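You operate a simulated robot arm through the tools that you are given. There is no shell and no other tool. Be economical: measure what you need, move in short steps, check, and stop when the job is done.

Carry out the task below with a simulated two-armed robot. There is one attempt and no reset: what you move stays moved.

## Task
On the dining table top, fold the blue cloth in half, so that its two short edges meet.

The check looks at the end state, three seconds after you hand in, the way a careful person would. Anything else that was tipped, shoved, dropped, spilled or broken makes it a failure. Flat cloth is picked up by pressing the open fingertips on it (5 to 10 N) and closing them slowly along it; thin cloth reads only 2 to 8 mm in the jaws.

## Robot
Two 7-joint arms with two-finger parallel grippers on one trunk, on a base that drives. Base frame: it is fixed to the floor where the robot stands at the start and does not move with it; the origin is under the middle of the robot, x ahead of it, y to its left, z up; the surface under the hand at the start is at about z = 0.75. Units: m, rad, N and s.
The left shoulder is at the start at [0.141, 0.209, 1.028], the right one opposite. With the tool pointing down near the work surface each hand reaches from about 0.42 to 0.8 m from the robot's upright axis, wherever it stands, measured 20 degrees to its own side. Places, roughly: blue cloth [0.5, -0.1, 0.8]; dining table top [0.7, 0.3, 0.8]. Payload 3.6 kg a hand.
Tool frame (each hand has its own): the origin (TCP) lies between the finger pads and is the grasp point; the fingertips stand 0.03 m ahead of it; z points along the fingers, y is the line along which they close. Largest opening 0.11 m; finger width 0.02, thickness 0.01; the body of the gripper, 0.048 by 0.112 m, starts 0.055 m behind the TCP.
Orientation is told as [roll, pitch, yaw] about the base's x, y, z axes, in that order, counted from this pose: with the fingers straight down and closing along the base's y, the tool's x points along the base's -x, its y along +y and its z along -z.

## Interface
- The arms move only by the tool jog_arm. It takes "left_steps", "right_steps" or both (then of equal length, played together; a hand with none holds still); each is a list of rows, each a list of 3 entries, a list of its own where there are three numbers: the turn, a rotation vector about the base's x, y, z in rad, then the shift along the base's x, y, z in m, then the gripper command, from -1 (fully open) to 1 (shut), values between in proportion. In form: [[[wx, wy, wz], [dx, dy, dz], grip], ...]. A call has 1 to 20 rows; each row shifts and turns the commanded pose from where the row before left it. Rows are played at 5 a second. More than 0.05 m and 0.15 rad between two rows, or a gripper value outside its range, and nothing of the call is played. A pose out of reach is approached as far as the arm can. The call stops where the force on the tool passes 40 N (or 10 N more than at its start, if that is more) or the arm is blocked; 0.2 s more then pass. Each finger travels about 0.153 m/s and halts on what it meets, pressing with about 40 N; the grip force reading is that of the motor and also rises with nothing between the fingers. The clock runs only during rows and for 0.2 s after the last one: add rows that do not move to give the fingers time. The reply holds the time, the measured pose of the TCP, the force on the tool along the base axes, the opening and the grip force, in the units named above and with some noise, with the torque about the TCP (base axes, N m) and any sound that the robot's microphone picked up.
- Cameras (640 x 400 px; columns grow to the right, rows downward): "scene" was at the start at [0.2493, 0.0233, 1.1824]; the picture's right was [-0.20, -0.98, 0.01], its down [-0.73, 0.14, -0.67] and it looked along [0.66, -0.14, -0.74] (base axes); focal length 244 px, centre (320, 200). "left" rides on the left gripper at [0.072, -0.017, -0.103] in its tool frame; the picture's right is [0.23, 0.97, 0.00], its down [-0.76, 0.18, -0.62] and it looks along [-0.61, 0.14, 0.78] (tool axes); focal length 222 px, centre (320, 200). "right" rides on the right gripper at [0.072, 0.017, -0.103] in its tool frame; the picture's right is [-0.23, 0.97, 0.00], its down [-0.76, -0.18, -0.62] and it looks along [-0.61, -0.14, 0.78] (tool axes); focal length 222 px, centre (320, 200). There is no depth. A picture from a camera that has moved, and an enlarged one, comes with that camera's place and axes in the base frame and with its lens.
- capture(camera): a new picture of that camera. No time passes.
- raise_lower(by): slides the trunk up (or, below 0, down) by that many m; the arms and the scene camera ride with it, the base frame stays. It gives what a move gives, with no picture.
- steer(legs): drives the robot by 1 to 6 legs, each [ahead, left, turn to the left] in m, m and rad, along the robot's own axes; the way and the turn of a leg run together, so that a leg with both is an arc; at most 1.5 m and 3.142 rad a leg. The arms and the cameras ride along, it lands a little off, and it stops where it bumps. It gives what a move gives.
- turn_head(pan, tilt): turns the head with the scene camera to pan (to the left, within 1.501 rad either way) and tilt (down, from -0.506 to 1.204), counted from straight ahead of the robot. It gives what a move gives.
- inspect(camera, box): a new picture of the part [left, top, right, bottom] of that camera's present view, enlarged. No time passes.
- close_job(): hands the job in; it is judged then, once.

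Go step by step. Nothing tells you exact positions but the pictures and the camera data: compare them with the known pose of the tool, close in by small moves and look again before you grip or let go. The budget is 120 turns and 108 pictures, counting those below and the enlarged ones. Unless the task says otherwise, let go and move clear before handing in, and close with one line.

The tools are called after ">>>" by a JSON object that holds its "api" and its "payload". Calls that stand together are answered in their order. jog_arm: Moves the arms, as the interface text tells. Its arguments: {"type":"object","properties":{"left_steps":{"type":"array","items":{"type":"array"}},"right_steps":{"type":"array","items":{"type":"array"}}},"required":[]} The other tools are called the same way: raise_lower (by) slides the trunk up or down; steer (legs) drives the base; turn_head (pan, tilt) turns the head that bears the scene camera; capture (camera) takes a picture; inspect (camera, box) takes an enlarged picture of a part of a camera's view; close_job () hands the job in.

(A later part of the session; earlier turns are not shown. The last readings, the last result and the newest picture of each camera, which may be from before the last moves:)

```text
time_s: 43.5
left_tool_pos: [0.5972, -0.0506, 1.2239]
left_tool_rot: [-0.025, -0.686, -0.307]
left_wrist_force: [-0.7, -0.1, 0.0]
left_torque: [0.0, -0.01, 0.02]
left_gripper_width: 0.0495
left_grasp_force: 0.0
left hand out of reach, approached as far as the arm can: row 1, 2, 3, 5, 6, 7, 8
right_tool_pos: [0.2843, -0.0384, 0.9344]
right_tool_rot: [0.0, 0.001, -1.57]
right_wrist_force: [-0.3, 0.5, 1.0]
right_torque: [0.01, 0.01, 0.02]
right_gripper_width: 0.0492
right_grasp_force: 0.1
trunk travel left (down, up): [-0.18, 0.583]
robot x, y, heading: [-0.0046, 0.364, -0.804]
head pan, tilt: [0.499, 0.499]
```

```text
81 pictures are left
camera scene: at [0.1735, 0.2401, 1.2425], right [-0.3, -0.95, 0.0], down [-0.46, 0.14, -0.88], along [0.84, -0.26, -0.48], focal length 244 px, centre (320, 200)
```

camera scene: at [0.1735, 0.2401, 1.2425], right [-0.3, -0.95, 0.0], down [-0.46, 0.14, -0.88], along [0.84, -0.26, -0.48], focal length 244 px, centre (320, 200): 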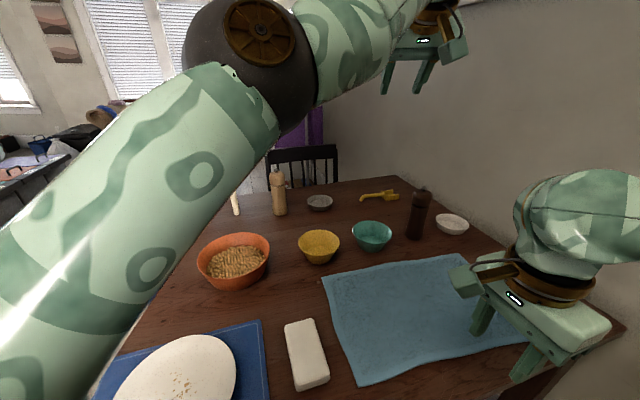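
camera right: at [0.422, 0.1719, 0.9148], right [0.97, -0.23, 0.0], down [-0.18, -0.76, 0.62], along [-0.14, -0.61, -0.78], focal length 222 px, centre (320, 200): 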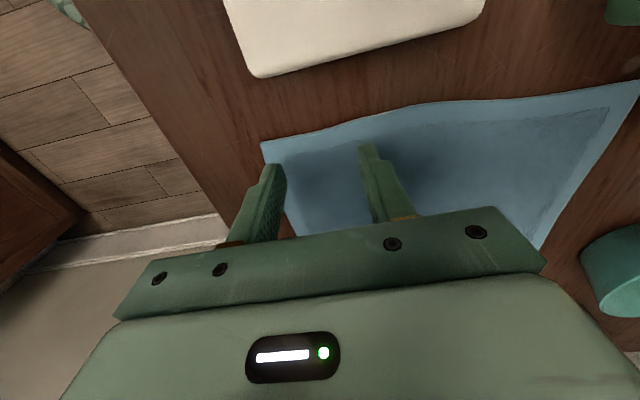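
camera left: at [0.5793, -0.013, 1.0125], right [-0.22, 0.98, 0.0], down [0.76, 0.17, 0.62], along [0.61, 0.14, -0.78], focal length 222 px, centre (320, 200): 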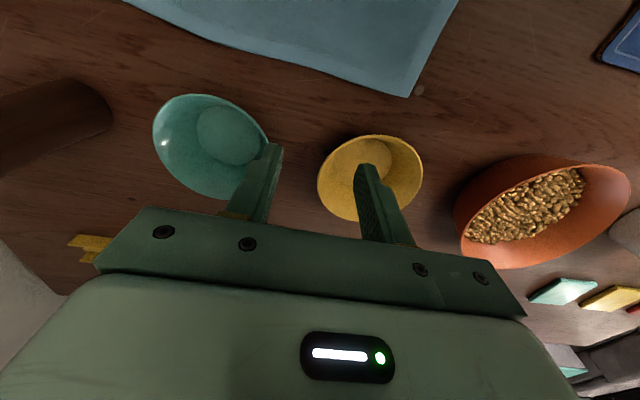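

The elbow is flexing now. I untilt the tool about the wrist and come down.

>>> {"api": "jog_arm", "payload": {"left_steps": [[[0.042, 0.13, 0], [-0.022, 0.008, -0.01], 0.1], [[0.042, 0.13, 0], [-0.022, 0.008, -0.01], 0.1], [[0.042, 0.13, 0], [-0.022, 0.008, -0.01], 0.1], [[0.042, 0.13, 0], [-0.022, 0.008, -0.01], 0.1], [[0.042, 0.13, 0], [-0.022, 0.008, -0.01], 0.1], [[0, 0, 0], [0, 0, -0.03], 0.1], [[0, 0, 0], [0, 0, -0.03], 0.1], [[0, 0, 0], [0, 0, -0.03], 0.1]]}}

>>> {"api": "capture", "payload": {"camera": "scene"}}

```text
time_s: 45.3
left_tool_pos: [0.5065, -0.0499, 1.0966]
left_tool_rot: [-0.021, -0.003, -0.309]
left_wrist_force: [1.5, -0.2, -1.2]
left_torque: [-0.01, -0.03, 0.0]
left_gripper_width: 0.0494
left_grasp_force: 0.2
left hand out of reach, approached as far as the arm can: row 5, 6, 7, 8
right_tool_pos: [0.2844, -0.0402, 0.9343]
right_tool_rot: [0.0, 0.001, -1.57]
right_wrist_force: [0.0, -0.4, -0.2]
right_torque: [-0.01, -0.02, 0.01]
right_gripper_width: 0.0496
right_grasp_force: 0.0
trunk travel left (down, up): [-0.18, 0.583]
robot x, y, heading: [-0.0071, 0.369, -0.809]
head pan, tilt: [0.499, 0.499]
```

```text
80 pictures are left
camera scene: at [0.1747, 0.2392, 1.2421], right [-0.3, -0.95, 0.0], down [-0.46, 0.14, -0.88], along [0.84, -0.26, -0.48], focal length 244 px, centre (320, 200)
```

scene: 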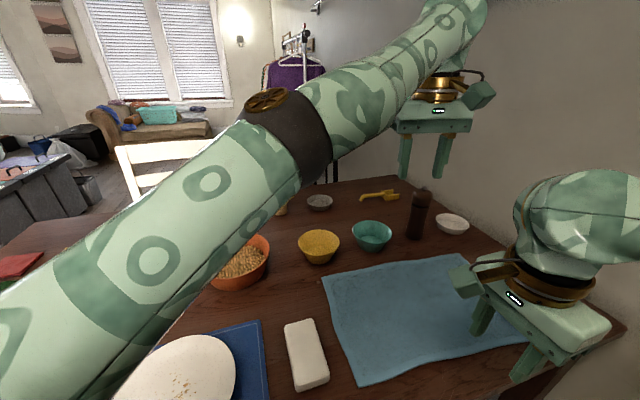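

>>> {"api": "jog_arm", "payload": {"left_steps": [[[0, 0, 0], [-0.037, 0.012, 0], 0.1], [[0, 0, 0], [-0.037, 0.012, 0], 0.1], [[0, 0, 0], [-0.03, 0.02, 0], 0.1], [[0, 0, 0], [-0.02, 0.035, 0], 0.1], [[0, 0, 0], [-0.02, 0.035, 0], 0.1]]}}

>>> {"api": "capture", "payload": {"camera": "scene"}}

```text
time_s: 46.5
left_tool_pos: [0.415, -0.0594, 1.1536]
left_tool_rot: [-0.022, -0.002, -0.308]
left_wrist_force: [-0.8, 0.0, -0.7]
left_torque: [-0.03, -0.01, -0.03]
left_gripper_width: 0.0496
left_grasp_force: 0.0
left hand out of reach, approached as far as the arm can: row 1, 2, 3, 4, 5
right_tool_pos: [0.284, -0.0396, 0.9359]
right_tool_rot: [-0.001, 0.001, -1.57]
right_wrist_force: [-0.8, 0.2, 0.6]
right_torque: [-0.02, -0.04, -0.03]
right_gripper_width: 0.0494
right_grasp_force: 0.0
trunk travel left (down, up): [-0.18, 0.583]
robot x, y, heading: [-0.0042, 0.3706, -0.804]
head pan, tilt: [0.499, 0.499]
```

```text
79 pictures are left
camera scene: at [0.1743, 0.2398, 1.2423], right [-0.3, -0.95, 0.0], down [-0.46, 0.14, -0.88], along [0.84, -0.26, -0.48], focal length 244 px, centre (320, 200)
```

scene: 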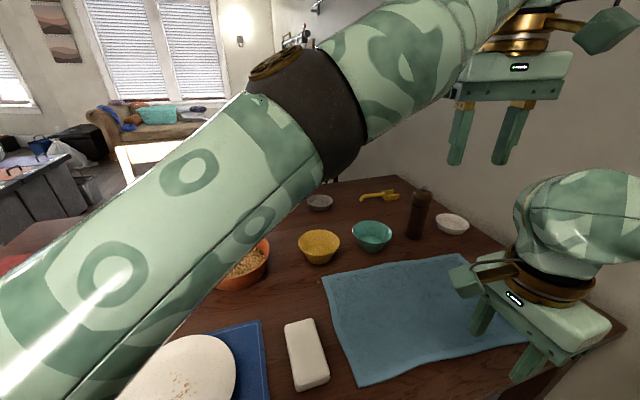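

Lowering the wrist towards shoulder height is what lets the elbow bend. I move the right hand out of the way and bring the left straight down.

>>> {"api": "jog_arm", "payload": {"right_steps": [[[0, 0, 0], [-0.027, -0.026, 0.0], 0.1], [[0, 0, 0], [-0.027, -0.026, 0.0], 0.1], [[0, 0, 0], [-0.027, -0.026, 0.0], 0.1], [[0, 0, 0], [-0.027, -0.026, 0.0], 0.1]]}}

>>> {"api": "jog_arm", "payload": {"left_steps": [[[0, 0, 0], [0, 0, -0.04], 0.1], [[0, 0, 0], [0, 0, -0.04], 0.1], [[0, 0, 0], [0, 0, -0.04], 0.1], [[0, 0, 0], [0, 0, -0.04], 0.1]]}}

>>> {"api": "capture", "payload": {"camera": "scene"}}

```text
time_s: 47.5
left_tool_pos: [0.4154, -0.0589, 1.1546]
left_tool_rot: [-0.021, -0.001, -0.31]
left_wrist_force: [-0.5, 0.1, 0.3]
left_torque: [-0.03, -0.04, 0.0]
left_gripper_width: 0.0496
left_grasp_force: 0.0
right_tool_pos: [0.1747, -0.146, 0.9309]
right_tool_rot: [0.001, 0.0, -1.568]
right_wrist_force: [0.4, 0.4, -0.1]
right_torque: [0.03, -0.01, 0.03]
right_gripper_width: 0.0492
right_grasp_force: 0.2
trunk travel left (down, up): [-0.18, 0.583]
robot x, y, heading: [-0.0058, 0.3638, -0.807]
head pan, tilt: [0.499, 0.499]
```

```text
time_s: 48.5
left_tool_pos: [0.4558, -0.1002, 1.0192]
left_tool_rot: [-0.021, -0.001, -0.311]
left_wrist_force: [-0.4, -0.4, -0.4]
left_torque: [-0.02, 0.01, -0.01]
left_gripper_width: 0.0495
left_grasp_force: 0.1
left hand out of reach, approached as far as the arm can: row 1, 2, 3, 4
right_tool_pos: [0.1763, -0.146, 0.9308]
right_tool_rot: [-0.002, 0.001, -1.571]
right_wrist_force: [-0.3, 0.4, -0.8]
right_torque: [-0.01, 0.03, -0.02]
right_gripper_width: 0.0497
right_grasp_force: 0.0
trunk travel left (down, up): [-0.18, 0.583]
robot x, y, heading: [-0.0066, 0.3655, -0.803]
head pan, tilt: [0.499, 0.499]
```

```text
78 pictures are left
camera scene: at [0.1745, 0.2395, 1.2422], right [-0.3, -0.95, 0.0], down [-0.46, 0.14, -0.88], along [0.84, -0.26, -0.48], focal length 244 px, centre (320, 200)
```

scene: 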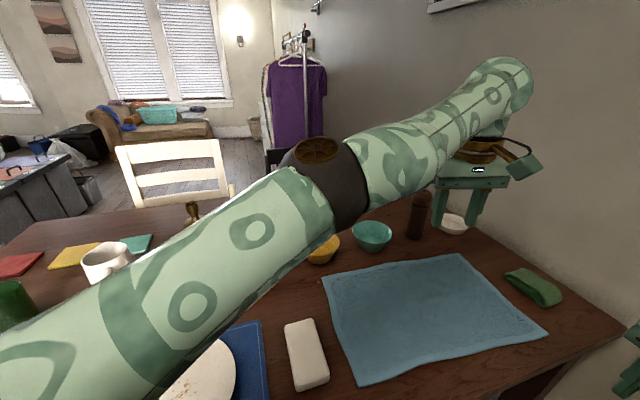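

>>> {"api": "jog_arm", "payload": {"left_steps": [[[0, 0, 0], [0.023, 0.033, 0], 0.1], [[0, 0, 0], [0.023, 0.033, 0], 0.1], [[0, 0, 0], [0.02, 0.035, 0], 0.1], [[0, 0, 0], [0.015, 0.04, 0], 0.1], [[0, 0, 0], [0.01, 0.04, 0], 0.1]]}}

>>> {"api": "capture", "payload": {"camera": "scene"}}

```text
time_s: 49.7
left_tool_pos: [0.6003, -0.0089, 1.0517]
left_tool_rot: [-0.022, 0.001, -0.31]
left_wrist_force: [-0.7, 0.8, 0.1]
left_torque: [-0.01, 0.03, 0.03]
left_gripper_width: 0.0494
left_grasp_force: 0.1
left hand out of reach, approached as far as the arm can: row 1, 2, 3, 4, 5
right_tool_pos: [0.1757, -0.1449, 0.9311]
right_tool_rot: [-0.001, 0.0, -1.571]
right_wrist_force: [0.8, 1.1, 0.5]
right_torque: [0.0, -0.03, 0.01]
right_gripper_width: 0.0497
right_grasp_force: 0.1
trunk travel left (down, up): [-0.18, 0.583]
robot x, y, heading: [-0.0043, 0.3653, -0.804]
head pan, tilt: [0.499, 0.499]
```

```text
77 pictures are left
camera scene: at [0.1745, 0.2403, 1.2424], right [-0.3, -0.95, 0.0], down [-0.46, 0.14, -0.88], along [0.84, -0.26, -0.48], focal length 244 px, centre (320, 200)
```

scene: 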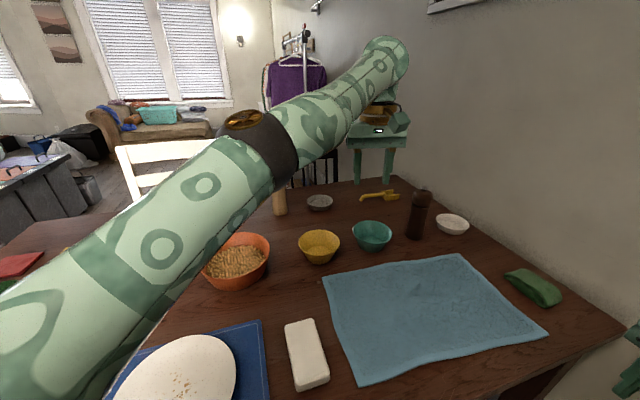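

>>> {"api": "jog_arm", "payload": {"left_steps": [[[0, 0, 0], [-0.034, -0.024, 0], 0.1], [[0, 0, 0], [-0.036, -0.022, 0], 0.1], [[0, 0, 0], [-0.038, -0.018, 0], 0.1], [[0, 0, 0], [-0.038, -0.018, 0], 0.1]]}}

>>> {"api": "capture", "payload": {"camera": "scene"}}

```text
time_s: 50.7
left_tool_pos: [0.453, -0.0939, 1.048]
left_tool_rot: [-0.023, -0.003, -0.308]
left_wrist_force: [-0.9, -0.2, -0.2]
left_torque: [0.02, -0.03, 0.0]
left_gripper_width: 0.0499
left_grasp_force: 0.0
right_tool_pos: [0.1756, -0.1463, 0.9305]
right_tool_rot: [-0.002, 0.0, -1.57]
right_wrist_force: [0.3, -0.5, 1.1]
right_torque: [-0.02, -0.01, 0.01]
right_gripper_width: 0.0494
right_grasp_force: 0.1
trunk travel left (down, up): [-0.18, 0.583]
robot x, y, heading: [-0.0063, 0.365, -0.802]
head pan, tilt: [0.499, 0.499]
```

```text
76 pictures are left
camera scene: at [0.1735, 0.2394, 1.2424], right [-0.3, -0.95, 0.0], down [-0.46, 0.14, -0.88], along [0.84, -0.26, -0.48], focal length 244 px, centre (320, 200)
```

scene: 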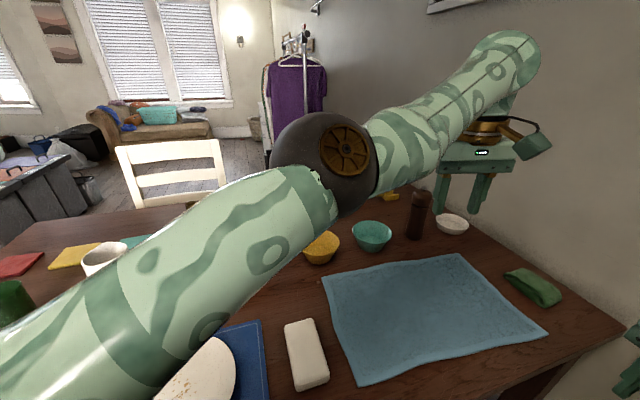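

Clockwise sweeps work: all rows were reached and the elbow is bent. Now I pull inward gently.

>>> {"api": "jog_arm", "payload": {"left_steps": [[[0, 0, 0], [-0.02, 0.015, -0.01], 0.1], [[0, 0, 0], [-0.018, 0.02, -0.01], 0.1], [[0, 0, 0], [-0.013, 0.025, -0.01], 0.1], [[0, 0, 0], [-0.013, 0.025, -0.01], 0.1], [[0, 0, 0], [-0.013, 0.025, -0.01], 0.1], [[0, 0, 0], [-0.005, 0.025, -0.01], 0.1]]}}

>>> {"api": "capture", "payload": {"camera": "scene"}}

```text
time_s: 52.1
left_tool_pos: [0.4462, -0.096, 1.0444]
left_tool_rot: [-0.021, -0.002, -0.309]
left_wrist_force: [-0.5, -0.3, 0.0]
left_torque: [0.01, 0.01, 0.04]
left_gripper_width: 0.0494
left_grasp_force: 0.0
left hand out of reach, approached as far as the arm can: row 1, 2, 3, 4, 5, 6
right_tool_pos: [0.1748, -0.1447, 0.9305]
right_tool_rot: [-0.001, 0.001, -1.57]
right_wrist_force: [-0.1, 0.7, 0.4]
right_torque: [0.0, -0.01, -0.02]
right_gripper_width: 0.0496
right_grasp_force: 0.0
trunk travel left (down, up): [-0.18, 0.583]
robot x, y, heading: [-0.0077, 0.3708, -0.802]
head pan, tilt: [0.499, 0.499]
```

```text
75 pictures are left
camera scene: at [0.1741, 0.2398, 1.2424], right [-0.3, -0.95, 0.0], down [-0.46, 0.14, -0.88], along [0.84, -0.26, -0.48], focal length 244 px, centre (320, 200)
```

scene: 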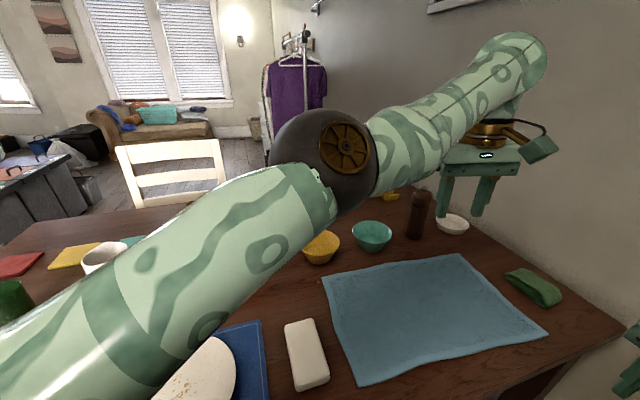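

>>> {"api": "jog_arm", "payload": {"left_steps": [[[0, 0, -0.13], [0, 0, 0], 0.1], [[0, 0, -0.13], [0, 0, 0], 0.1], [[0, 0, -0.13], [0, 0, 0], 0.1], [[0, 0, -0.13], [0, 0, 0], 0.1], [[0, 0, 0], [-0.013, 0.025, 0], 0.1], [[0, 0, 0], [-0.013, 0.025, 0], 0.1]]}}

>>> {"api": "capture", "payload": {"camera": "scene"}}

```text
time_s: 53.5
left_tool_pos: [0.4435, -0.0932, 1.0558]
left_tool_rot: [-0.023, -0.001, -0.833]
left_wrist_force: [0.4, 0.2, -0.3]
left_torque: [0.01, 0.01, 0.0]
left_gripper_width: 0.0496
left_grasp_force: 0.1
left hand out of reach, approached as far as the arm can: row 5, 6
right_tool_pos: [0.1756, -0.1456, 0.9303]
right_tool_rot: [0.0, 0.0, -1.57]
right_wrist_force: [0.6, 0.1, -0.6]
right_torque: [0.03, 0.03, 0.02]
right_gripper_width: 0.0495
right_grasp_force: 0.1
trunk travel left (down, up): [-0.18, 0.583]
robot x, y, heading: [-0.0072, 0.3667, -0.803]
head pan, tilt: [0.499, 0.499]
```

```text
74 pictures are left
camera scene: at [0.1742, 0.2398, 1.2423], right [-0.3, -0.95, 0.0], down [-0.46, 0.14, -0.88], along [0.84, -0.26, -0.48], focal length 244 px, centre (320, 200)
```

scene: 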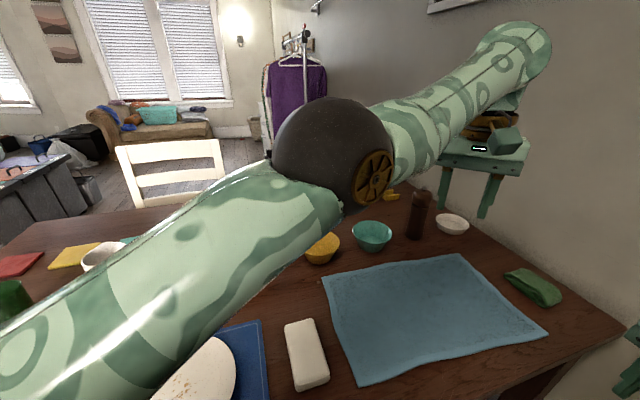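

Turning the hand rolls the elbow. Its natural state has the brass disc facing up, as on the right arm, so I turn the yaw positive until the disc faces up and then pull in.

>>> {"api": "jog_arm", "payload": {"left_steps": [[[0, 0, 0.13], [0, 0, 0], 0.1], [[0, 0, 0.13], [0, 0, 0], 0.1], [[0, 0, 0.13], [0, 0, 0], 0.1], [[0, 0, 0.13], [0, 0, 0], 0.1], [[0, 0, 0.13], [0, 0, 0], 0.1], [[0, 0, 0.13], [0, 0, 0], 0.1], [[0, 0, 0.13], [0, 0, 0], 0.1], [[0, 0, 0.13], [0, 0, 0], 0.1]]}}

>>> {"api": "capture", "payload": {"camera": "scene"}}

```text
time_s: 55.3
left_tool_pos: [0.4436, -0.0939, 1.0561]
left_tool_rot: [-0.024, -0.003, 0.213]
left_wrist_force: [-0.4, -0.4, -0.5]
left_torque: [-0.01, -0.02, -0.01]
left_gripper_width: 0.0496
left_grasp_force: 0.2
right_tool_pos: [0.1762, -0.1461, 0.9301]
right_tool_rot: [-0.001, 0.0, -1.571]
right_wrist_force: [0.0, -0.3, 0.0]
right_torque: [-0.01, 0.02, -0.01]
right_gripper_width: 0.0495
right_grasp_force: 0.1
trunk travel left (down, up): [-0.18, 0.583]
robot x, y, heading: [-0.0031, 0.3654, -0.803]
head pan, tilt: [0.499, 0.499]
```

```text
73 pictures are left
camera scene: at [0.1741, 0.2398, 1.2424], right [-0.3, -0.95, 0.0], down [-0.46, 0.14, -0.88], along [0.84, -0.26, -0.48], focal length 244 px, centre (320, 200)
```

scene: 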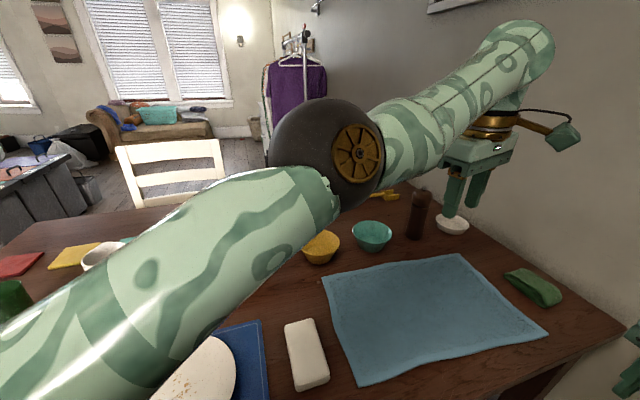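

I probe each direction once, in one call, to see which are blocked.

>>> {"api": "jog_arm", "payload": {"left_steps": [[[0, 0, 0], [0, 0, 0.02], 0.1], [[0, 0, 0], [0, 0, -0.02], 0.1], [[0, 0, 0], [0, 0, -0.02], 0.1], [[0, 0, 0], [0, 0, 0.02], 0.1], [[0, 0, 0], [0.02, 0, 0], 0.1], [[0, 0, 0], [-0.02, 0, 0], 0.1], [[0, 0, 0], [-0.02, 0, 0], 0.1], [[0, 0, 0], [0.02, 0, 0], 0.1], [[0, 0, 0], [0, 0.02, 0], 0.1], [[0, 0, 0], [0, -0.02, 0], 0.1], [[0, 0, 0], [0, -0.02, 0], 0.1], [[0, 0, 0], [0, 0.02, 0], 0.1]]}}

```text
time_s: 57.9
left_tool_pos: [0.461, -0.0756, 1.0333]
left_tool_rot: [-0.025, -0.002, 0.211]
left_wrist_force: [0.7, 0.4, 0.4]
left_torque: [-0.02, -0.01, -0.01]
left_gripper_width: 0.0493
left_grasp_force: 0.0
left hand out of reach, approached as far as the arm can: row 1, 2, 3, 4, 5, 7, 11
right_tool_pos: [0.1765, -0.146, 0.9311]
right_tool_rot: [-0.001, 0.0, -1.571]
right_wrist_force: [0.0, 0.3, 0.3]
right_torque: [0.0, 0.0, 0.0]
right_gripper_width: 0.0497
right_grasp_force: 0.0
trunk travel left (down, up): [-0.18, 0.583]
robot x, y, heading: [-0.0104, 0.366, -0.805]
head pan, tilt: [0.499, 0.499]
```

Now +y rows are reachable, so I continue inward that way in small steps.

>>> {"api": "jog_arm", "payload": {"left_steps": [[[0, 0, 0], [0, 0.02, 0], 0.1], [[0, 0, 0], [0, 0.02, 0], 0.1], [[0, 0, 0], [0, 0.02, 0], 0.1], [[0, 0, 0], [0, 0.02, 0], 0.1], [[0, 0, 0], [0, 0.02, 0], 0.1], [[0, 0, 0], [0, 0.02, 0], 0.1], [[0, 0, 0], [0, 0.02, 0], 0.1], [[0, 0, 0], [0, 0.02, 0], 0.1]]}}

>>> {"api": "capture", "payload": {"camera": "scene"}}

```text
time_s: 59.7
left_tool_pos: [0.4593, 0.0845, 1.0353]
left_tool_rot: [-0.023, -0.003, 0.208]
left_wrist_force: [0.3, 0.6, -0.6]
left_torque: [0.0, -0.03, 0.02]
left_gripper_width: 0.0495
left_grasp_force: 0.0
right_tool_pos: [0.1761, -0.145, 0.9319]
right_tool_rot: [-0.003, -0.001, -1.571]
right_wrist_force: [0.5, -0.3, 1.0]
right_torque: [0.01, 0.02, 0.05]
right_gripper_width: 0.0497
right_grasp_force: 0.0
trunk travel left (down, up): [-0.18, 0.583]
robot x, y, heading: [-0.0096, 0.3683, -0.807]
head pan, tilt: [0.499, 0.499]
```

```text
72 pictures are left
camera scene: at [0.1741, 0.2404, 1.2425], right [-0.3, -0.95, 0.0], down [-0.46, 0.14, -0.88], along [0.84, -0.26, -0.48], focal length 244 px, centre (320, 200)
```

scene: 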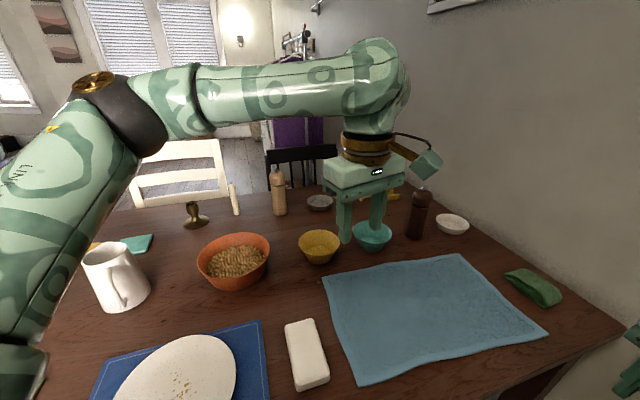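

The left arm is free: elbow out, disc up. I lower it and bring it over the far corner at yaw≈0.2.

>>> {"api": "jog_arm", "payload": {"left_steps": [[[0, 0, 0], [0, 0, -0.034], 0.1], [[0, 0, 0], [0, 0, -0.034], 0.1], [[0, 0, 0], [0, 0, -0.034], 0.1], [[0, 0, 0], [0, 0, -0.03], 0.1], [[0, 0, 0], [0.024, -0.004, 0], 0.1], [[0, 0, 0], [0.024, -0.004, 0], 0.1], [[0, 0, 0], [0.024, -0.004, 0], 0.1], [[0, 0, 0], [0.024, -0.004, 0], 0.1], [[0, 0, 0], [0.024, -0.004, 0], 0.1], [[0, 0, 0], [0.02, 0, 0], 0.1], [[0, 0, 0], [0, 0, 0], 0.1]]}}

>>> {"api": "turn_head", "payload": {"pan": 0.2, "tilt": 0.8}}

>>> {"api": "capture", "payload": {"camera": "scene"}}

>>> {"api": "capture", "payload": {"camera": "left"}}

```text
time_s: 62.1
left_tool_pos: [0.6023, 0.0645, 0.9001]
left_tool_rot: [-0.023, -0.004, 0.209]
left_wrist_force: [0.1, -0.2, 0.3]
left_torque: [0.02, 0.0, 0.0]
left_gripper_width: 0.0498
left_grasp_force: 0.1
right_tool_pos: [0.1763, -0.1452, 0.9306]
right_tool_rot: [-0.002, 0.002, -1.57]
right_wrist_force: [-0.2, 0.2, -0.1]
right_torque: [0.01, 0.01, 0.0]
right_gripper_width: 0.0495
right_grasp_force: 0.0
trunk travel left (down, up): [-0.18, 0.583]
robot x, y, heading: [-0.006, 0.3657, -0.803]
head pan, tilt: [0.499, 0.499]
```

```text
time_s: 62.9
left_tool_pos: [0.6014, 0.0647, 0.9005]
left_tool_rot: [-0.022, -0.003, 0.21]
left_wrist_force: [0.5, 0.1, 0.0]
left_torque: [-0.03, 0.03, -0.01]
left_gripper_width: 0.0493
left_grasp_force: 0.0
right_tool_pos: [0.1762, -0.146, 0.9317]
right_tool_rot: [-0.001, 0.0, -1.571]
right_wrist_force: [0.1, -0.3, -0.2]
right_torque: [0.01, -0.01, 0.01]
right_gripper_width: 0.0496
right_grasp_force: 0.0
trunk travel left (down, up): [-0.18, 0.583]
robot x, y, heading: [-0.004, 0.3708, -0.808]
head pan, tilt: [0.201, 0.799]
```

```text
71 pictures are left
camera scene: at [0.1539, 0.2216, 1.2165], right [-0.57, -0.82, 0.0], down [-0.59, 0.41, -0.7], along [0.57, -0.4, -0.72], focal length 244 px, centre (320, 200)
```

scene: 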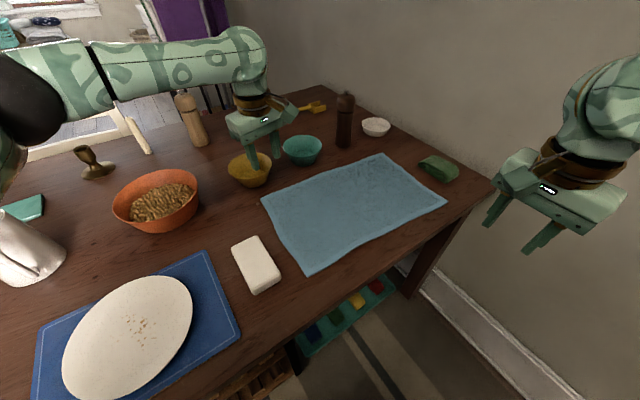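

```text
70 pictures are left
camera left: at [0.5333, 0.0344, 1.0035], right [-0.43, 0.9, -0.02], down [0.7, 0.35, 0.62], along [0.57, 0.25, -0.78], focal length 222 px, centre (320, 200)
```

left: 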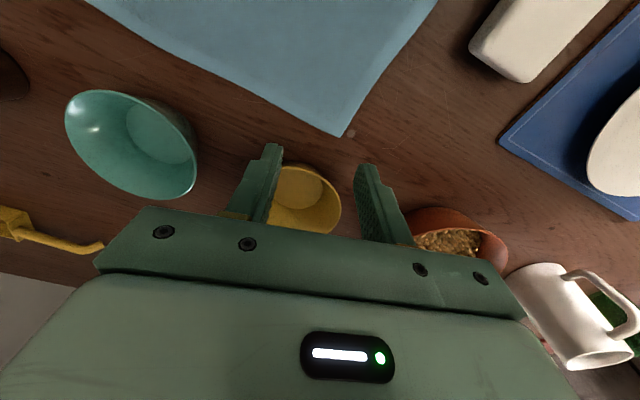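

The corner is confirmed at (0.617, 0.093). Next I bring the right hand over the near corner, turned to yaw −1.1 across the corner.

>>> {"api": "jog_arm", "payload": {"right_steps": [[[0, 0, 0.059], [0.027, 0.026, 0], 0.1], [[0, 0, 0.059], [0.027, 0.026, 0], 0.1], [[0, 0, 0.059], [0.027, 0.026, 0], 0.1], [[0, 0, 0.059], [0.027, 0.026, 0], 0.1], [[0, 0, 0.059], [0.028, 0.0325, -0.01], 0.1], [[0, 0, 0.059], [0.028, 0.0325, -0.01], 0.1], [[0, 0, 0.059], [0.028, 0.0325, -0.01], 0.1], [[0, 0, 0.059], [0.028, 0.0325, 0], 0.1], [[0, 0, 0], [0, 0, 0], 0.1]]}}

>>> {"api": "capture", "payload": {"camera": "scene"}}

>>> {"api": "capture", "payload": {"camera": "right"}}

```text
time_s: 64.9
left_tool_pos: [0.6017, 0.0641, 0.8998]
left_tool_rot: [-0.023, -0.003, 0.212]
left_wrist_force: [0.3, -0.2, 0.4]
left_torque: [0.02, 0.01, 0.01]
left_gripper_width: 0.0493
left_grasp_force: 0.0
right_tool_pos: [0.3971, 0.0905, 0.9013]
right_tool_rot: [0.0, 0.003, -1.097]
right_wrist_force: [-0.3, 0.2, 0.1]
right_torque: [-0.01, 0.01, 0.03]
right_gripper_width: 0.0495
right_grasp_force: 0.0
trunk travel left (down, up): [-0.18, 0.583]
robot x, y, heading: [-0.0085, 0.3662, -0.802]
head pan, tilt: [0.201, 0.799]
```

```text
69 pictures are left
camera scene: at [0.1537, 0.2213, 1.2164], right [-0.57, -0.82, 0.0], down [-0.59, 0.41, -0.7], along [0.57, -0.4, -0.72], focal length 244 px, centre (320, 200)
```

scene: 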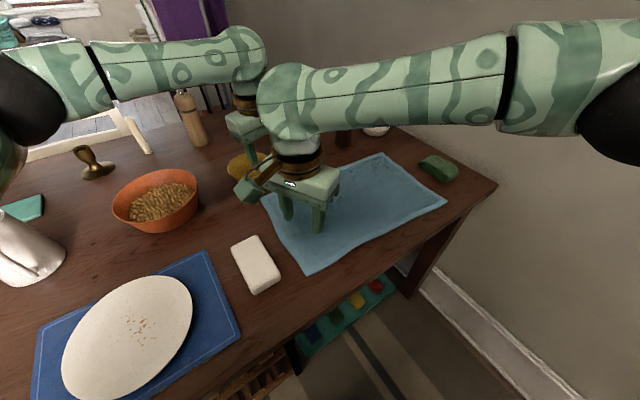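

```text
68 pictures are left
camera right: at [0.3787, 0.1637, 1.0058], right [0.97, 0.24, 0.0], down [0.19, -0.76, 0.62], along [0.15, -0.6, -0.78], focal length 222 px, centre (320, 200)
```

right: 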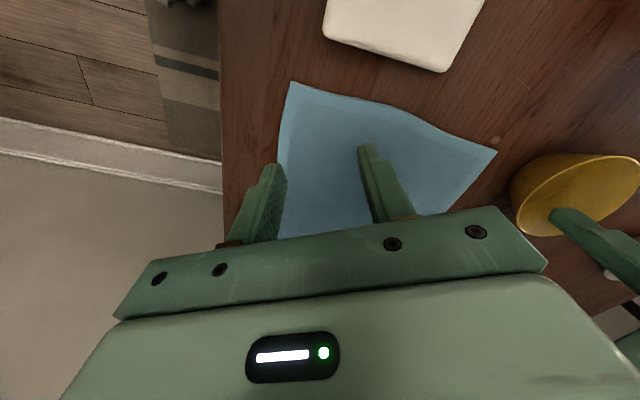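

Both hands are placed well. I lower both towards the cloth, stopping a little above it.

>>> {"api": "jog_arm", "payload": {"left_steps": [[[0, 0, 0], [-0.005, -0.003, -0.035], 0.1], [[0, 0, 0], [0, 0, -0.035], 0.1], [[0, 0, 0], [0, 0, -0.025], 0.1], [[0, 0, 0], [0, 0, 0], 0.1]], "right_steps": [[[0, 0, 0], [0, 0, -0.035], 0.1], [[0, 0, 0], [0, 0, -0.035], 0.1], [[0, 0, 0], [0, 0, -0.025], 0.1], [[0, 0, 0], [0, 0, 0], 0.1]]}}

>>> {"api": "capture", "payload": {"camera": "left"}}

>>> {"api": "capture", "payload": {"camera": "right"}}

```text
time_s: 65.9
left_tool_pos: [0.5934, 0.0604, 0.8062]
left_tool_rot: [-0.025, -0.005, 0.211]
left_wrist_force: [0.2, -0.4, 0.2]
left_torque: [0.0, 0.01, 0.0]
left_gripper_width: 0.0494
left_grasp_force: 0.1
right_tool_pos: [0.3979, 0.0876, 0.8063]
right_tool_rot: [0.0, 0.0, -1.098]
right_wrist_force: [-0.2, 1.0, 0.2]
right_torque: [0.02, -0.01, -0.01]
right_gripper_width: 0.0495
right_grasp_force: 0.1
trunk travel left (down, up): [-0.18, 0.583]
robot x, y, heading: [-0.0088, 0.3656, -0.804]
head pan, tilt: [0.201, 0.799]
```

```text
67 pictures are left
camera left: at [0.5252, 0.0293, 0.9098], right [-0.43, 0.9, -0.02], down [0.7, 0.35, 0.62], along [0.57, 0.25, -0.78], focal length 222 px, centre (320, 200)
```

left: 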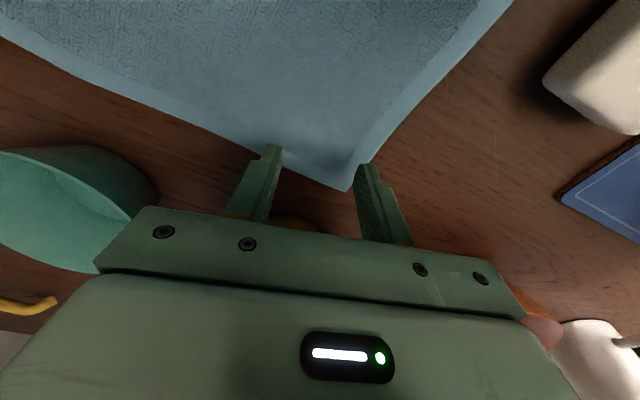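

```text
66 pictures are left
camera right: at [0.3784, 0.1609, 0.9106], right [0.97, 0.24, 0.0], down [0.19, -0.76, 0.62], along [0.15, -0.61, -0.78], focal length 222 px, centre (320, 200)
```

right: 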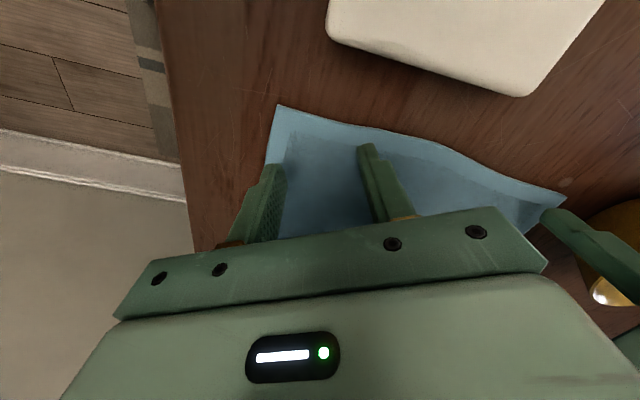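

I shift both hands slightly inward for margin and then feel downward for contact.

>>> {"api": "jog_arm", "payload": {"left_steps": [[[0, 0, 0], [-0.004, -0.004, 0], 0.1], [[0, 0, 0], [0, 0, -0.005], 0.1], [[0, 0, 0], [0, 0, -0.005], 0.1], [[0, 0, 0], [0, 0, -0.004], 0.1], [[0, 0, 0], [0, 0, 0], 0.1]], "right_steps": [[[0, 0, 0], [0.006, -0.012, 0], 0.1], [[0, 0, 0], [0, 0, -0.005], 0.1], [[0, 0, 0], [0, 0, -0.005], 0.1], [[0, 0, 0], [0, 0, -0.004], 0.1], [[0, 0, 0], [0, 0, 0], 0.1]]}}

```text
time_s: 67.1
left_tool_pos: [0.5932, 0.0563, 0.7921]
left_tool_rot: [-0.023, -0.002, 0.211]
left_wrist_force: [0.1, 0.4, -0.3]
left_torque: [0.0, 0.03, 0.03]
left_gripper_width: 0.0497
left_grasp_force: 0.0
right_tool_pos: [0.4047, 0.0779, 0.7935]
right_tool_rot: [-0.001, 0.001, -1.099]
right_wrist_force: [-0.4, -0.9, 0.3]
right_torque: [-0.01, 0.0, -0.01]
right_gripper_width: 0.0496
right_grasp_force: 0.0
trunk travel left (down, up): [-0.18, 0.583]
robot x, y, heading: [-0.0089, 0.3683, -0.809]
head pan, tilt: [0.201, 0.799]
```

>>> {"api": "jog_arm", "payload": {"left_steps": [[[0, 0, 0], [0, 0, -0.003], 0.1], [[0, 0, 0], [0, 0, -0.002], 0.1], [[0, 0, 0], [0, 0, -0.002], 0.1], [[0, 0, 0], [0, 0, 0], 0.1]], "right_steps": [[[0, 0, 0], [0, 0, -0.003], 0.1], [[0, 0, 0], [0, 0, -0.002], 0.1], [[0, 0, 0], [0, 0, -0.002], 0.1], [[0, 0, 0], [0, 0, 0], 0.1]]}}

```text
time_s: 68.1
left_tool_pos: [0.5917, 0.0565, 0.7848]
left_tool_rot: [-0.023, -0.004, 0.21]
left_wrist_force: [0.0, 0.5, 0.3]
left_torque: [0.0, 0.0, -0.02]
left_gripper_width: 0.0494
left_grasp_force: 0.0
right_tool_pos: [0.403, 0.0771, 0.7862]
right_tool_rot: [-0.001, 0.0, -1.098]
right_wrist_force: [0.0, -0.2, 0.0]
right_torque: [0.0, 0.03, -0.01]
right_gripper_width: 0.0497
right_grasp_force: 0.1
trunk travel left (down, up): [-0.18, 0.583]
robot x, y, heading: [-0.0097, 0.3664, -0.808]
head pan, tilt: [0.201, 0.799]
```

No contact yet, so I continue down in 1.5 mm steps.

>>> {"api": "jog_arm", "payload": {"left_steps": [[[0, 0, 0], [0, 0, -0.0015], 0.1], [[0, 0, 0], [0, 0, -0.0015], 0.1], [[0, 0, 0], [0, 0, -0.0015], 0.1], [[0, 0, 0], [0, 0, 0], 0.1]], "right_steps": [[[0, 0, 0], [0, 0, -0.0015], 0.1], [[0, 0, 0], [0, 0, -0.0015], 0.1], [[0, 0, 0], [0, 0, -0.0015], 0.1], [[0, 0, 0], [0, 0, 0], 0.1]]}}

>>> {"api": "inspect", "payload": {"camera": "left", "box": [180, 60, 480, 250]}}

>>> {"api": "inspect", "payload": {"camera": "right", "box": [180, 60, 480, 250]}}

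```text
time_s: 69.1
left_tool_pos: [0.5912, 0.0571, 0.7847]
left_tool_rot: [-0.023, -0.003, 0.211]
left_wrist_force: [-0.9, -2.0, 7.4]
left_torque: [0.11, 0.07, 0.03]
left_gripper_width: 0.0488
left_grasp_force: 0.1
right_tool_pos: [0.403, 0.0783, 0.7834]
right_tool_rot: [0.003, -0.003, -1.099]
right_wrist_force: [3.7, -0.6, 14.0]
right_torque: [-0.01, -0.04, 0.03]
right_gripper_width: 0.0496
right_grasp_force: 0.1
trunk travel left (down, up): [-0.18, 0.583]
robot x, y, heading: [-0.0065, 0.3678, -0.806]
head pan, tilt: [0.201, 0.799]
```

```text
2.11 times, centred on (330, 155) of left
camera zoom: at [0.5234, 0.0277, 0.887], right [-0.43, 0.9, -0.03], down [0.7, 0.35, 0.62], along [0.57, 0.25, -0.78], focal length 468 px, centre (299, 295)
```

zoom: 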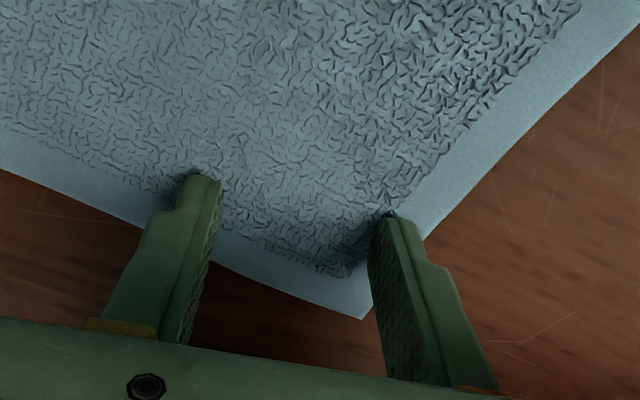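

```text
2.11 times, centred on (330, 155) of right
camera zoom: at [0.3837, 0.1514, 0.887], right [0.97, 0.24, 0.0], down [0.19, -0.76, 0.62], along [0.15, -0.61, -0.78], focal length 468 px, centre (299, 295)
```

zoom: 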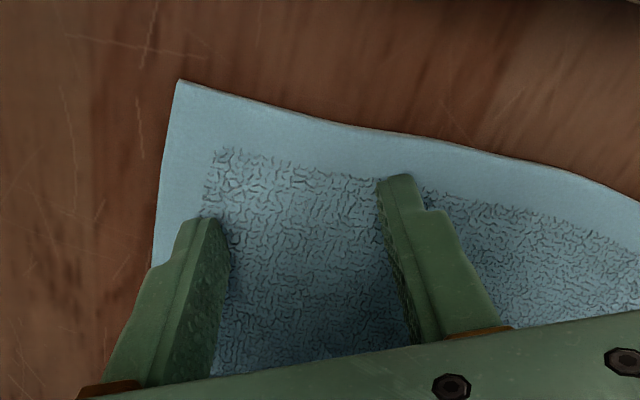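

Contact on both, with the fingertips well on the cloth. I ease the right hand up half a millimetre and close slowly.

>>> {"api": "jog_arm", "payload": {"left_steps": [[[0, 0, 0], [0, 0, 0], 0.16], [[0, 0, 0], [0, 0, 0], 0.22], [[0, 0, 0], [0, 0, 0], 0.28], [[0, 0, 0], [0, 0, 0], 0.34], [[0, 0, 0], [0, 0, 0], 0.4], [[0, 0, 0], [0, 0, 0], 0.46], [[0, 0, 0], [0, 0, 0], 0.52], [[0, 0, 0], [0, 0, 0], 0.58], [[0, 0, 0], [0, 0, 0], 0.64], [[0, 0, 0], [0, 0, 0], 0.7], [[0, 0, 0], [0, 0, 0], 0.76], [[0, 0, 0], [0, 0, 0], 0.82], [[0, 0, 0], [0, 0, 0], 0.88], [[0, 0, 0], [0, 0, 0], 0.94], [[0, 0, 0], [0, 0, 0], 1.0], [[0, 0, 0], [0, 0, 0], 1.0], [[0, 0, 0], [0, 0, 0], 1.0]], "right_steps": [[[0, 0, 0], [0, 0, 0.0006], 0.16], [[0, 0, 0], [0, 0, 0], 0.22], [[0, 0, 0], [0, 0, 0], 0.28], [[0, 0, 0], [0, 0, 0], 0.34], [[0, 0, 0], [0, 0, 0], 0.4], [[0, 0, 0], [0, 0, 0], 0.46], [[0, 0, 0], [0, 0, 0], 0.52], [[0, 0, 0], [0, 0, 0], 0.58], [[0, 0, 0], [0, 0, 0], 0.64], [[0, 0, 0], [0, 0, 0], 0.7], [[0, 0, 0], [0, 0, 0], 0.76], [[0, 0, 0], [0, 0, 0], 0.82], [[0, 0, 0], [0, 0, 0], 0.88], [[0, 0, 0], [0, 0, 0], 0.94], [[0, 0, 0], [0, 0, 0], 1.0], [[0, 0, 0], [0, 0, 0], 1.0], [[0, 0, 0], [0, 0, 0], 1.0]]}}

>>> {"api": "inspect", "payload": {"camera": "left", "box": [180, 60, 480, 250]}}

>>> {"api": "inspect", "payload": {"camera": "right", "box": [180, 60, 480, 250]}}

```text
time_s: 72.7
left_tool_pos: [0.591, 0.0574, 0.7834]
left_tool_rot: [-0.024, -0.003, 0.211]
left_wrist_force: [-6.8, 1.2, 7.6]
left_torque: [0.07, 0.21, 0.02]
left_gripper_width: 0.0043
left_grasp_force: 39.9
right_tool_pos: [0.403, 0.0784, 0.7835]
right_tool_rot: [0.0, -0.002, -1.099]
right_wrist_force: [6.3, -0.9, 17.9]
right_torque: [-0.04, -0.14, -0.06]
right_gripper_width: 0.0038
right_grasp_force: 40.2
trunk travel left (down, up): [-0.18, 0.583]
robot x, y, heading: [-0.0105, 0.3702, -0.803]
head pan, tilt: [0.201, 0.799]
```

```text
2.11 times, centred on (330, 155) of left
camera zoom: at [0.523, 0.0281, 0.8866], right [-0.43, 0.9, -0.02], down [0.7, 0.35, 0.62], along [0.57, 0.25, -0.78], focal length 468 px, centre (299, 295)
```

zoom: 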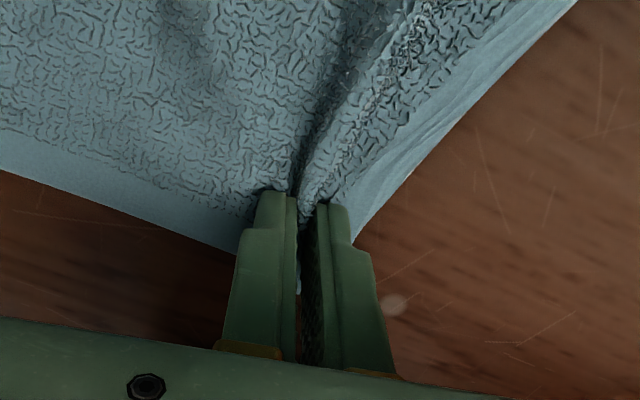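

```text
2.11 times, centred on (330, 155) of right
camera zoom: at [0.3834, 0.1519, 0.8868], right [0.97, 0.24, 0.0], down [0.19, -0.76, 0.62], along [0.15, -0.61, -0.78], focal length 468 px, centre (299, 295)
```

zoom: 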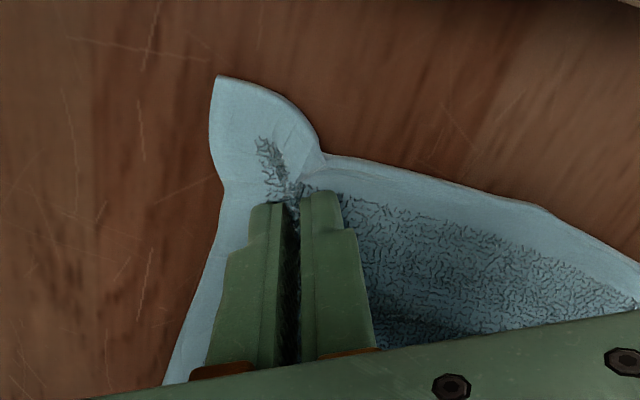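

Both jaws hold cloth (about 4 mm each). I lift in an arc, first with the arms.

>>> {"api": "jog_arm", "payload": {"left_steps": [[[0, 0, 0], [0, 0, 0.015], 1.0], [[0, 0, 0], [0, -0.003, 0.02], 1.0], [[0, 0, 0], [0, -0.005, 0.02], 1.0], [[0, 0, 0], [0, -0.006, 0.02], 1.0], [[0, 0, 0], [0, -0.008, 0.02], 1.0], [[0, 0, 0], [0, -0.008, 0.015], 1.0]], "right_steps": [[[0, 0, 0], [0, 0, 0.015], 1.0], [[0, 0, 0], [0, -0.003, 0.02], 1.0], [[0, 0, 0], [0, -0.005, 0.02], 1.0], [[0, 0, 0], [0, -0.006, 0.02], 1.0], [[0, 0, 0], [0, -0.008, 0.02], 1.0], [[0, 0, 0], [0, -0.008, 0.015], 1.0]]}}

>>> {"api": "capture", "payload": {"camera": "scene"}}

```text
time_s: 74.1
left_tool_pos: [0.5901, 0.0274, 0.8917]
left_tool_rot: [-0.024, -0.004, 0.21]
left_wrist_force: [-5.8, 0.5, -1.0]
left_torque: [0.02, 0.15, 0.02]
left_gripper_width: 0.0047
left_grasp_force: 39.8
right_tool_pos: [0.4025, 0.0496, 0.892]
right_tool_rot: [-0.002, -0.001, -1.099]
right_wrist_force: [5.2, -1.0, -0.7]
right_torque: [0.0, -0.17, -0.01]
right_gripper_width: 0.0037
right_grasp_force: 39.8
trunk travel left (down, up): [-0.18, 0.583]
robot x, y, heading: [-0.0081, 0.3684, -0.804]
head pan, tilt: [0.201, 0.799]
```

```text
61 pictures are left
camera scene: at [0.1538, 0.2216, 1.2164], right [-0.57, -0.82, 0.0], down [-0.59, 0.41, -0.7], along [0.57, -0.4, -0.72], focal length 244 px, centre (320, 200)
```

scene: 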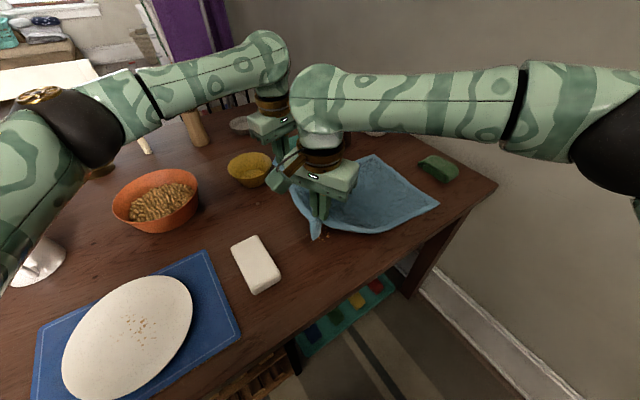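

The left edge is up and the rest still lies, though the right side shifted slightly. I carry the edge over by driving the base towards −y.

>>> {"api": "steer", "payload": {"legs": [[0.184, -0.198, 0]]}}

>>> {"api": "capture", "payload": {"camera": "scene"}}

```text
time_s: 76.0
left_tool_pos: [0.579, -0.243, 0.8927]
left_tool_rot: [-0.02, -0.003, 0.206]
left_wrist_force: [-4.3, -0.1, -0.4]
left_torque: [0.04, 0.15, 0.02]
left_gripper_width: 0.0045
left_grasp_force: 40.2
right_tool_pos: [0.3886, -0.2207, 0.893]
right_tool_rot: [0.0, 0.0, -1.102]
right_wrist_force: [5.1, -1.0, -0.3]
right_torque: [-0.03, -0.15, -0.01]
right_gripper_width: 0.0039
right_grasp_force: 40.5
trunk travel left (down, up): [-0.18, 0.583]
robot x, y, heading: [-0.0202, 0.098, -0.806]
head pan, tilt: [0.201, 0.799]
```

```text
60 pictures are left
camera scene: at [0.141, -0.048, 1.2162], right [-0.57, -0.82, 0.0], down [-0.59, 0.41, -0.7], along [0.57, -0.4, -0.72], focal length 244 px, centre (320, 200)
```

scene: 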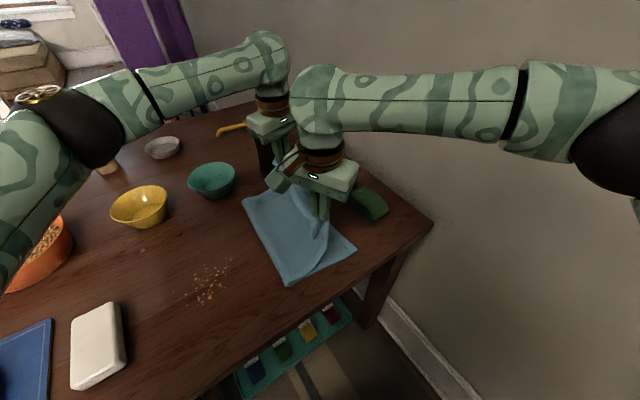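

>>> {"api": "capture", "payload": {"camera": "right"}}

>>> {"api": "capture", "payload": {"camera": "left"}}

```text
59 pictures are left
camera right: at [0.3702, -0.1475, 0.9962], right [0.97, 0.24, 0.0], down [0.19, -0.76, 0.62], along [0.15, -0.6, -0.78], focal length 222 px, centre (320, 200)
```

right: 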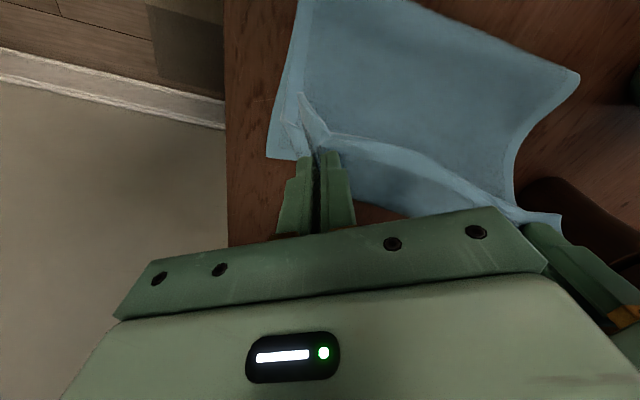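

```text
58 pictures are left
camera left: at [0.5095, -0.2736, 0.9952], right [-0.42, 0.91, -0.02], down [0.7, 0.34, 0.62], along [0.57, 0.25, -0.78], focal length 222 px, centre (320, 200)
```

left: 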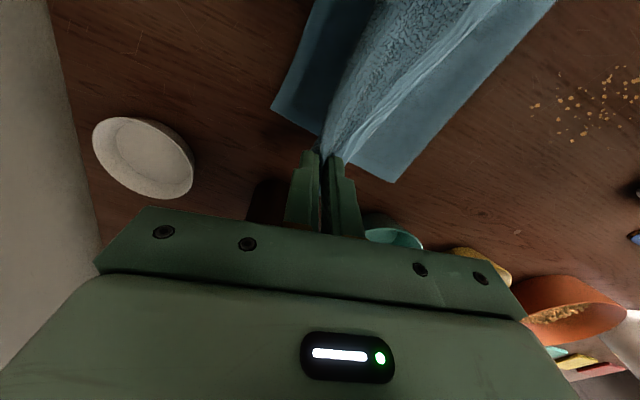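

The cloth's lower edge was pulled about 3 cm, so its right corners are now at about (0.594, −0.293) and (0.340, −0.284). I make room for the left arm by bringing both hands in and shifting the base slightly, then overshoot a little before lowering so the corner flaps trail correctly.

>>> {"api": "jog_arm", "payload": {"left_steps": [[[0, 0, 0], [-0.022, 0, 0], 1.0], [[0, 0, 0], [-0.022, 0, 0], 1.0]], "right_steps": [[[0, 0, 0], [-0.018, 0, 0], 1.0], [[0, 0, 0], [-0.018, 0, 0], 1.0]]}}

>>> {"api": "steer", "payload": {"legs": [[0.0494, 0.0079, 0]]}}

>>> {"api": "capture", "payload": {"camera": "scene"}}

```text
time_s: 76.6
left_tool_pos: [0.5355, -0.2421, 0.8923]
left_tool_rot: [-0.022, -0.003, 0.21]
left_wrist_force: [-1.8, -0.1, -0.2]
left_torque: [-0.01, -0.01, 0.0]
left_gripper_width: 0.0045
left_grasp_force: 41.0
right_tool_pos: [0.3509, -0.2204, 0.8938]
right_tool_rot: [0.0, 0.0, -1.104]
right_wrist_force: [1.1, -0.1, 0.0]
right_torque: [-0.02, -0.01, -0.04]
right_gripper_width: 0.0037
right_grasp_force: 39.7
trunk travel left (down, up): [-0.18, 0.583]
robot x, y, heading: [-0.0193, 0.1004, -0.811]
head pan, tilt: [0.201, 0.799]
```

```text
time_s: 77.5
left_tool_pos: [0.5749, -0.2743, 0.8923]
left_tool_rot: [-0.022, -0.002, 0.207]
left_wrist_force: [-1.0, -0.5, -1.3]
left_torque: [0.03, 0.04, -0.02]
left_gripper_width: 0.0045
left_grasp_force: 40.3
right_tool_pos: [0.3935, -0.2526, 0.8935]
right_tool_rot: [-0.001, 0.001, -1.101]
right_wrist_force: [0.6, -0.9, -0.1]
right_torque: [0.03, -0.02, -0.01]
right_gripper_width: 0.0038
right_grasp_force: 39.7
trunk travel left (down, up): [-0.18, 0.583]
robot x, y, heading: [0.0208, 0.0606, -0.805]
head pan, tilt: [0.201, 0.799]
```

```text
57 pictures are left
camera scene: at [0.1816, -0.0802, 1.2159], right [-0.57, -0.82, 0.0], down [-0.59, 0.41, -0.7], along [0.57, -0.4, -0.72], focal length 244 px, centre (320, 200)
```

scene: 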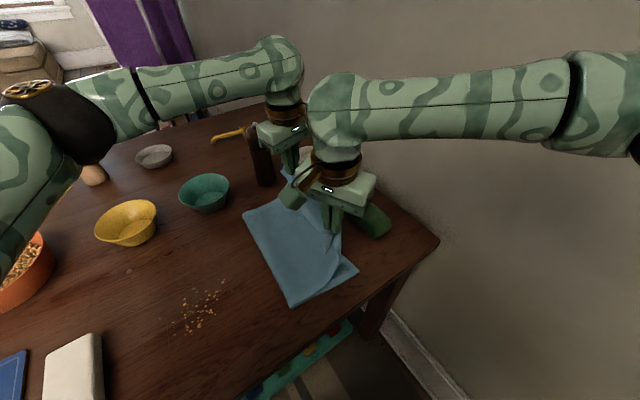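

>>> {"api": "jog_arm", "payload": {"left_steps": [[[0, 0, 0], [-0.002, -0.009, -0.018], 1.0], [[0, 0, 0], [-0.003, -0.009, -0.018], 1.0], [[0, 0, 0], [-0.003, -0.009, -0.018], 1.0], [[0, 0, 0], [0, 0, 0], 1.0]], "right_steps": [[[0, 0, 0], [-0.003, -0.014, -0.018], 1.0], [[0, 0, 0], [-0.003, -0.014, -0.018], 1.0], [[0, 0, 0], [-0.003, -0.014, -0.018], 1.0], [[0, 0, 0], [0, 0, 0], 1.0]]}}

>>> {"api": "capture", "payload": {"camera": "right"}}

>>> {"api": "capture", "payload": {"camera": "left"}}

```text
time_s: 78.5
left_tool_pos: [0.5648, -0.3015, 0.8404]
left_tool_rot: [-0.022, -0.002, 0.209]
left_wrist_force: [-0.6, 0.5, 0.5]
left_torque: [-0.02, 0.02, 0.01]
left_gripper_width: 0.0044
left_grasp_force: 40.5
right_tool_pos: [0.3817, -0.295, 0.8395]
right_tool_rot: [-0.001, -0.001, -1.103]
right_wrist_force: [0.7, 1.2, 0.0]
right_torque: [0.02, -0.05, -0.02]
right_gripper_width: 0.004
right_grasp_force: 40.4
trunk travel left (down, up): [-0.18, 0.583]
robot x, y, heading: [0.0197, 0.066, -0.806]
head pan, tilt: [0.201, 0.799]
```

```text
56 pictures are left
camera right: at [0.3635, -0.2205, 0.9439], right [0.97, 0.24, 0.0], down [0.19, -0.76, 0.62], along [0.15, -0.61, -0.78], focal length 222 px, centre (320, 200)
```

right: 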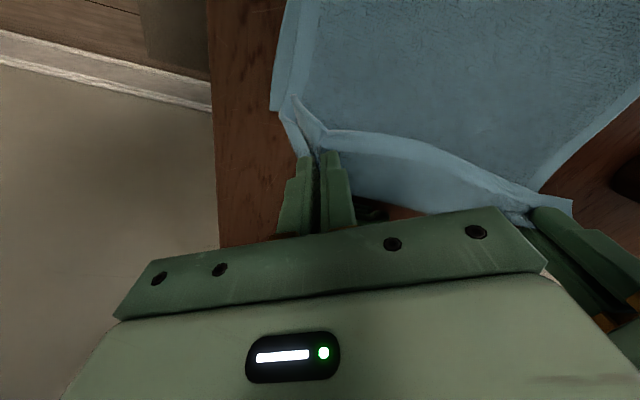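

```text
55 pictures are left
camera left: at [0.4967, -0.331, 0.9426], right [-0.42, 0.91, -0.02], down [0.7, 0.35, 0.62], along [0.57, 0.25, -0.78], focal length 222 px, centre (320, 200)
```

left: 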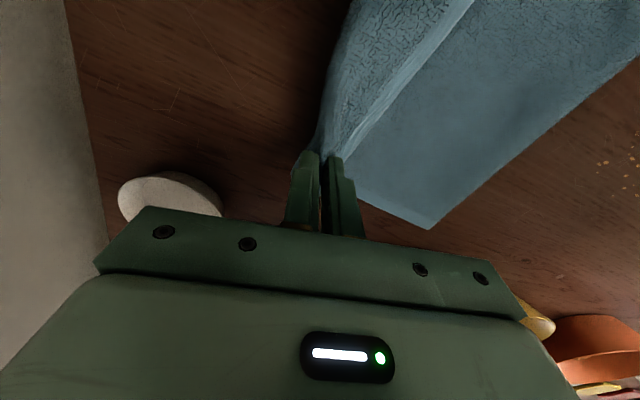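

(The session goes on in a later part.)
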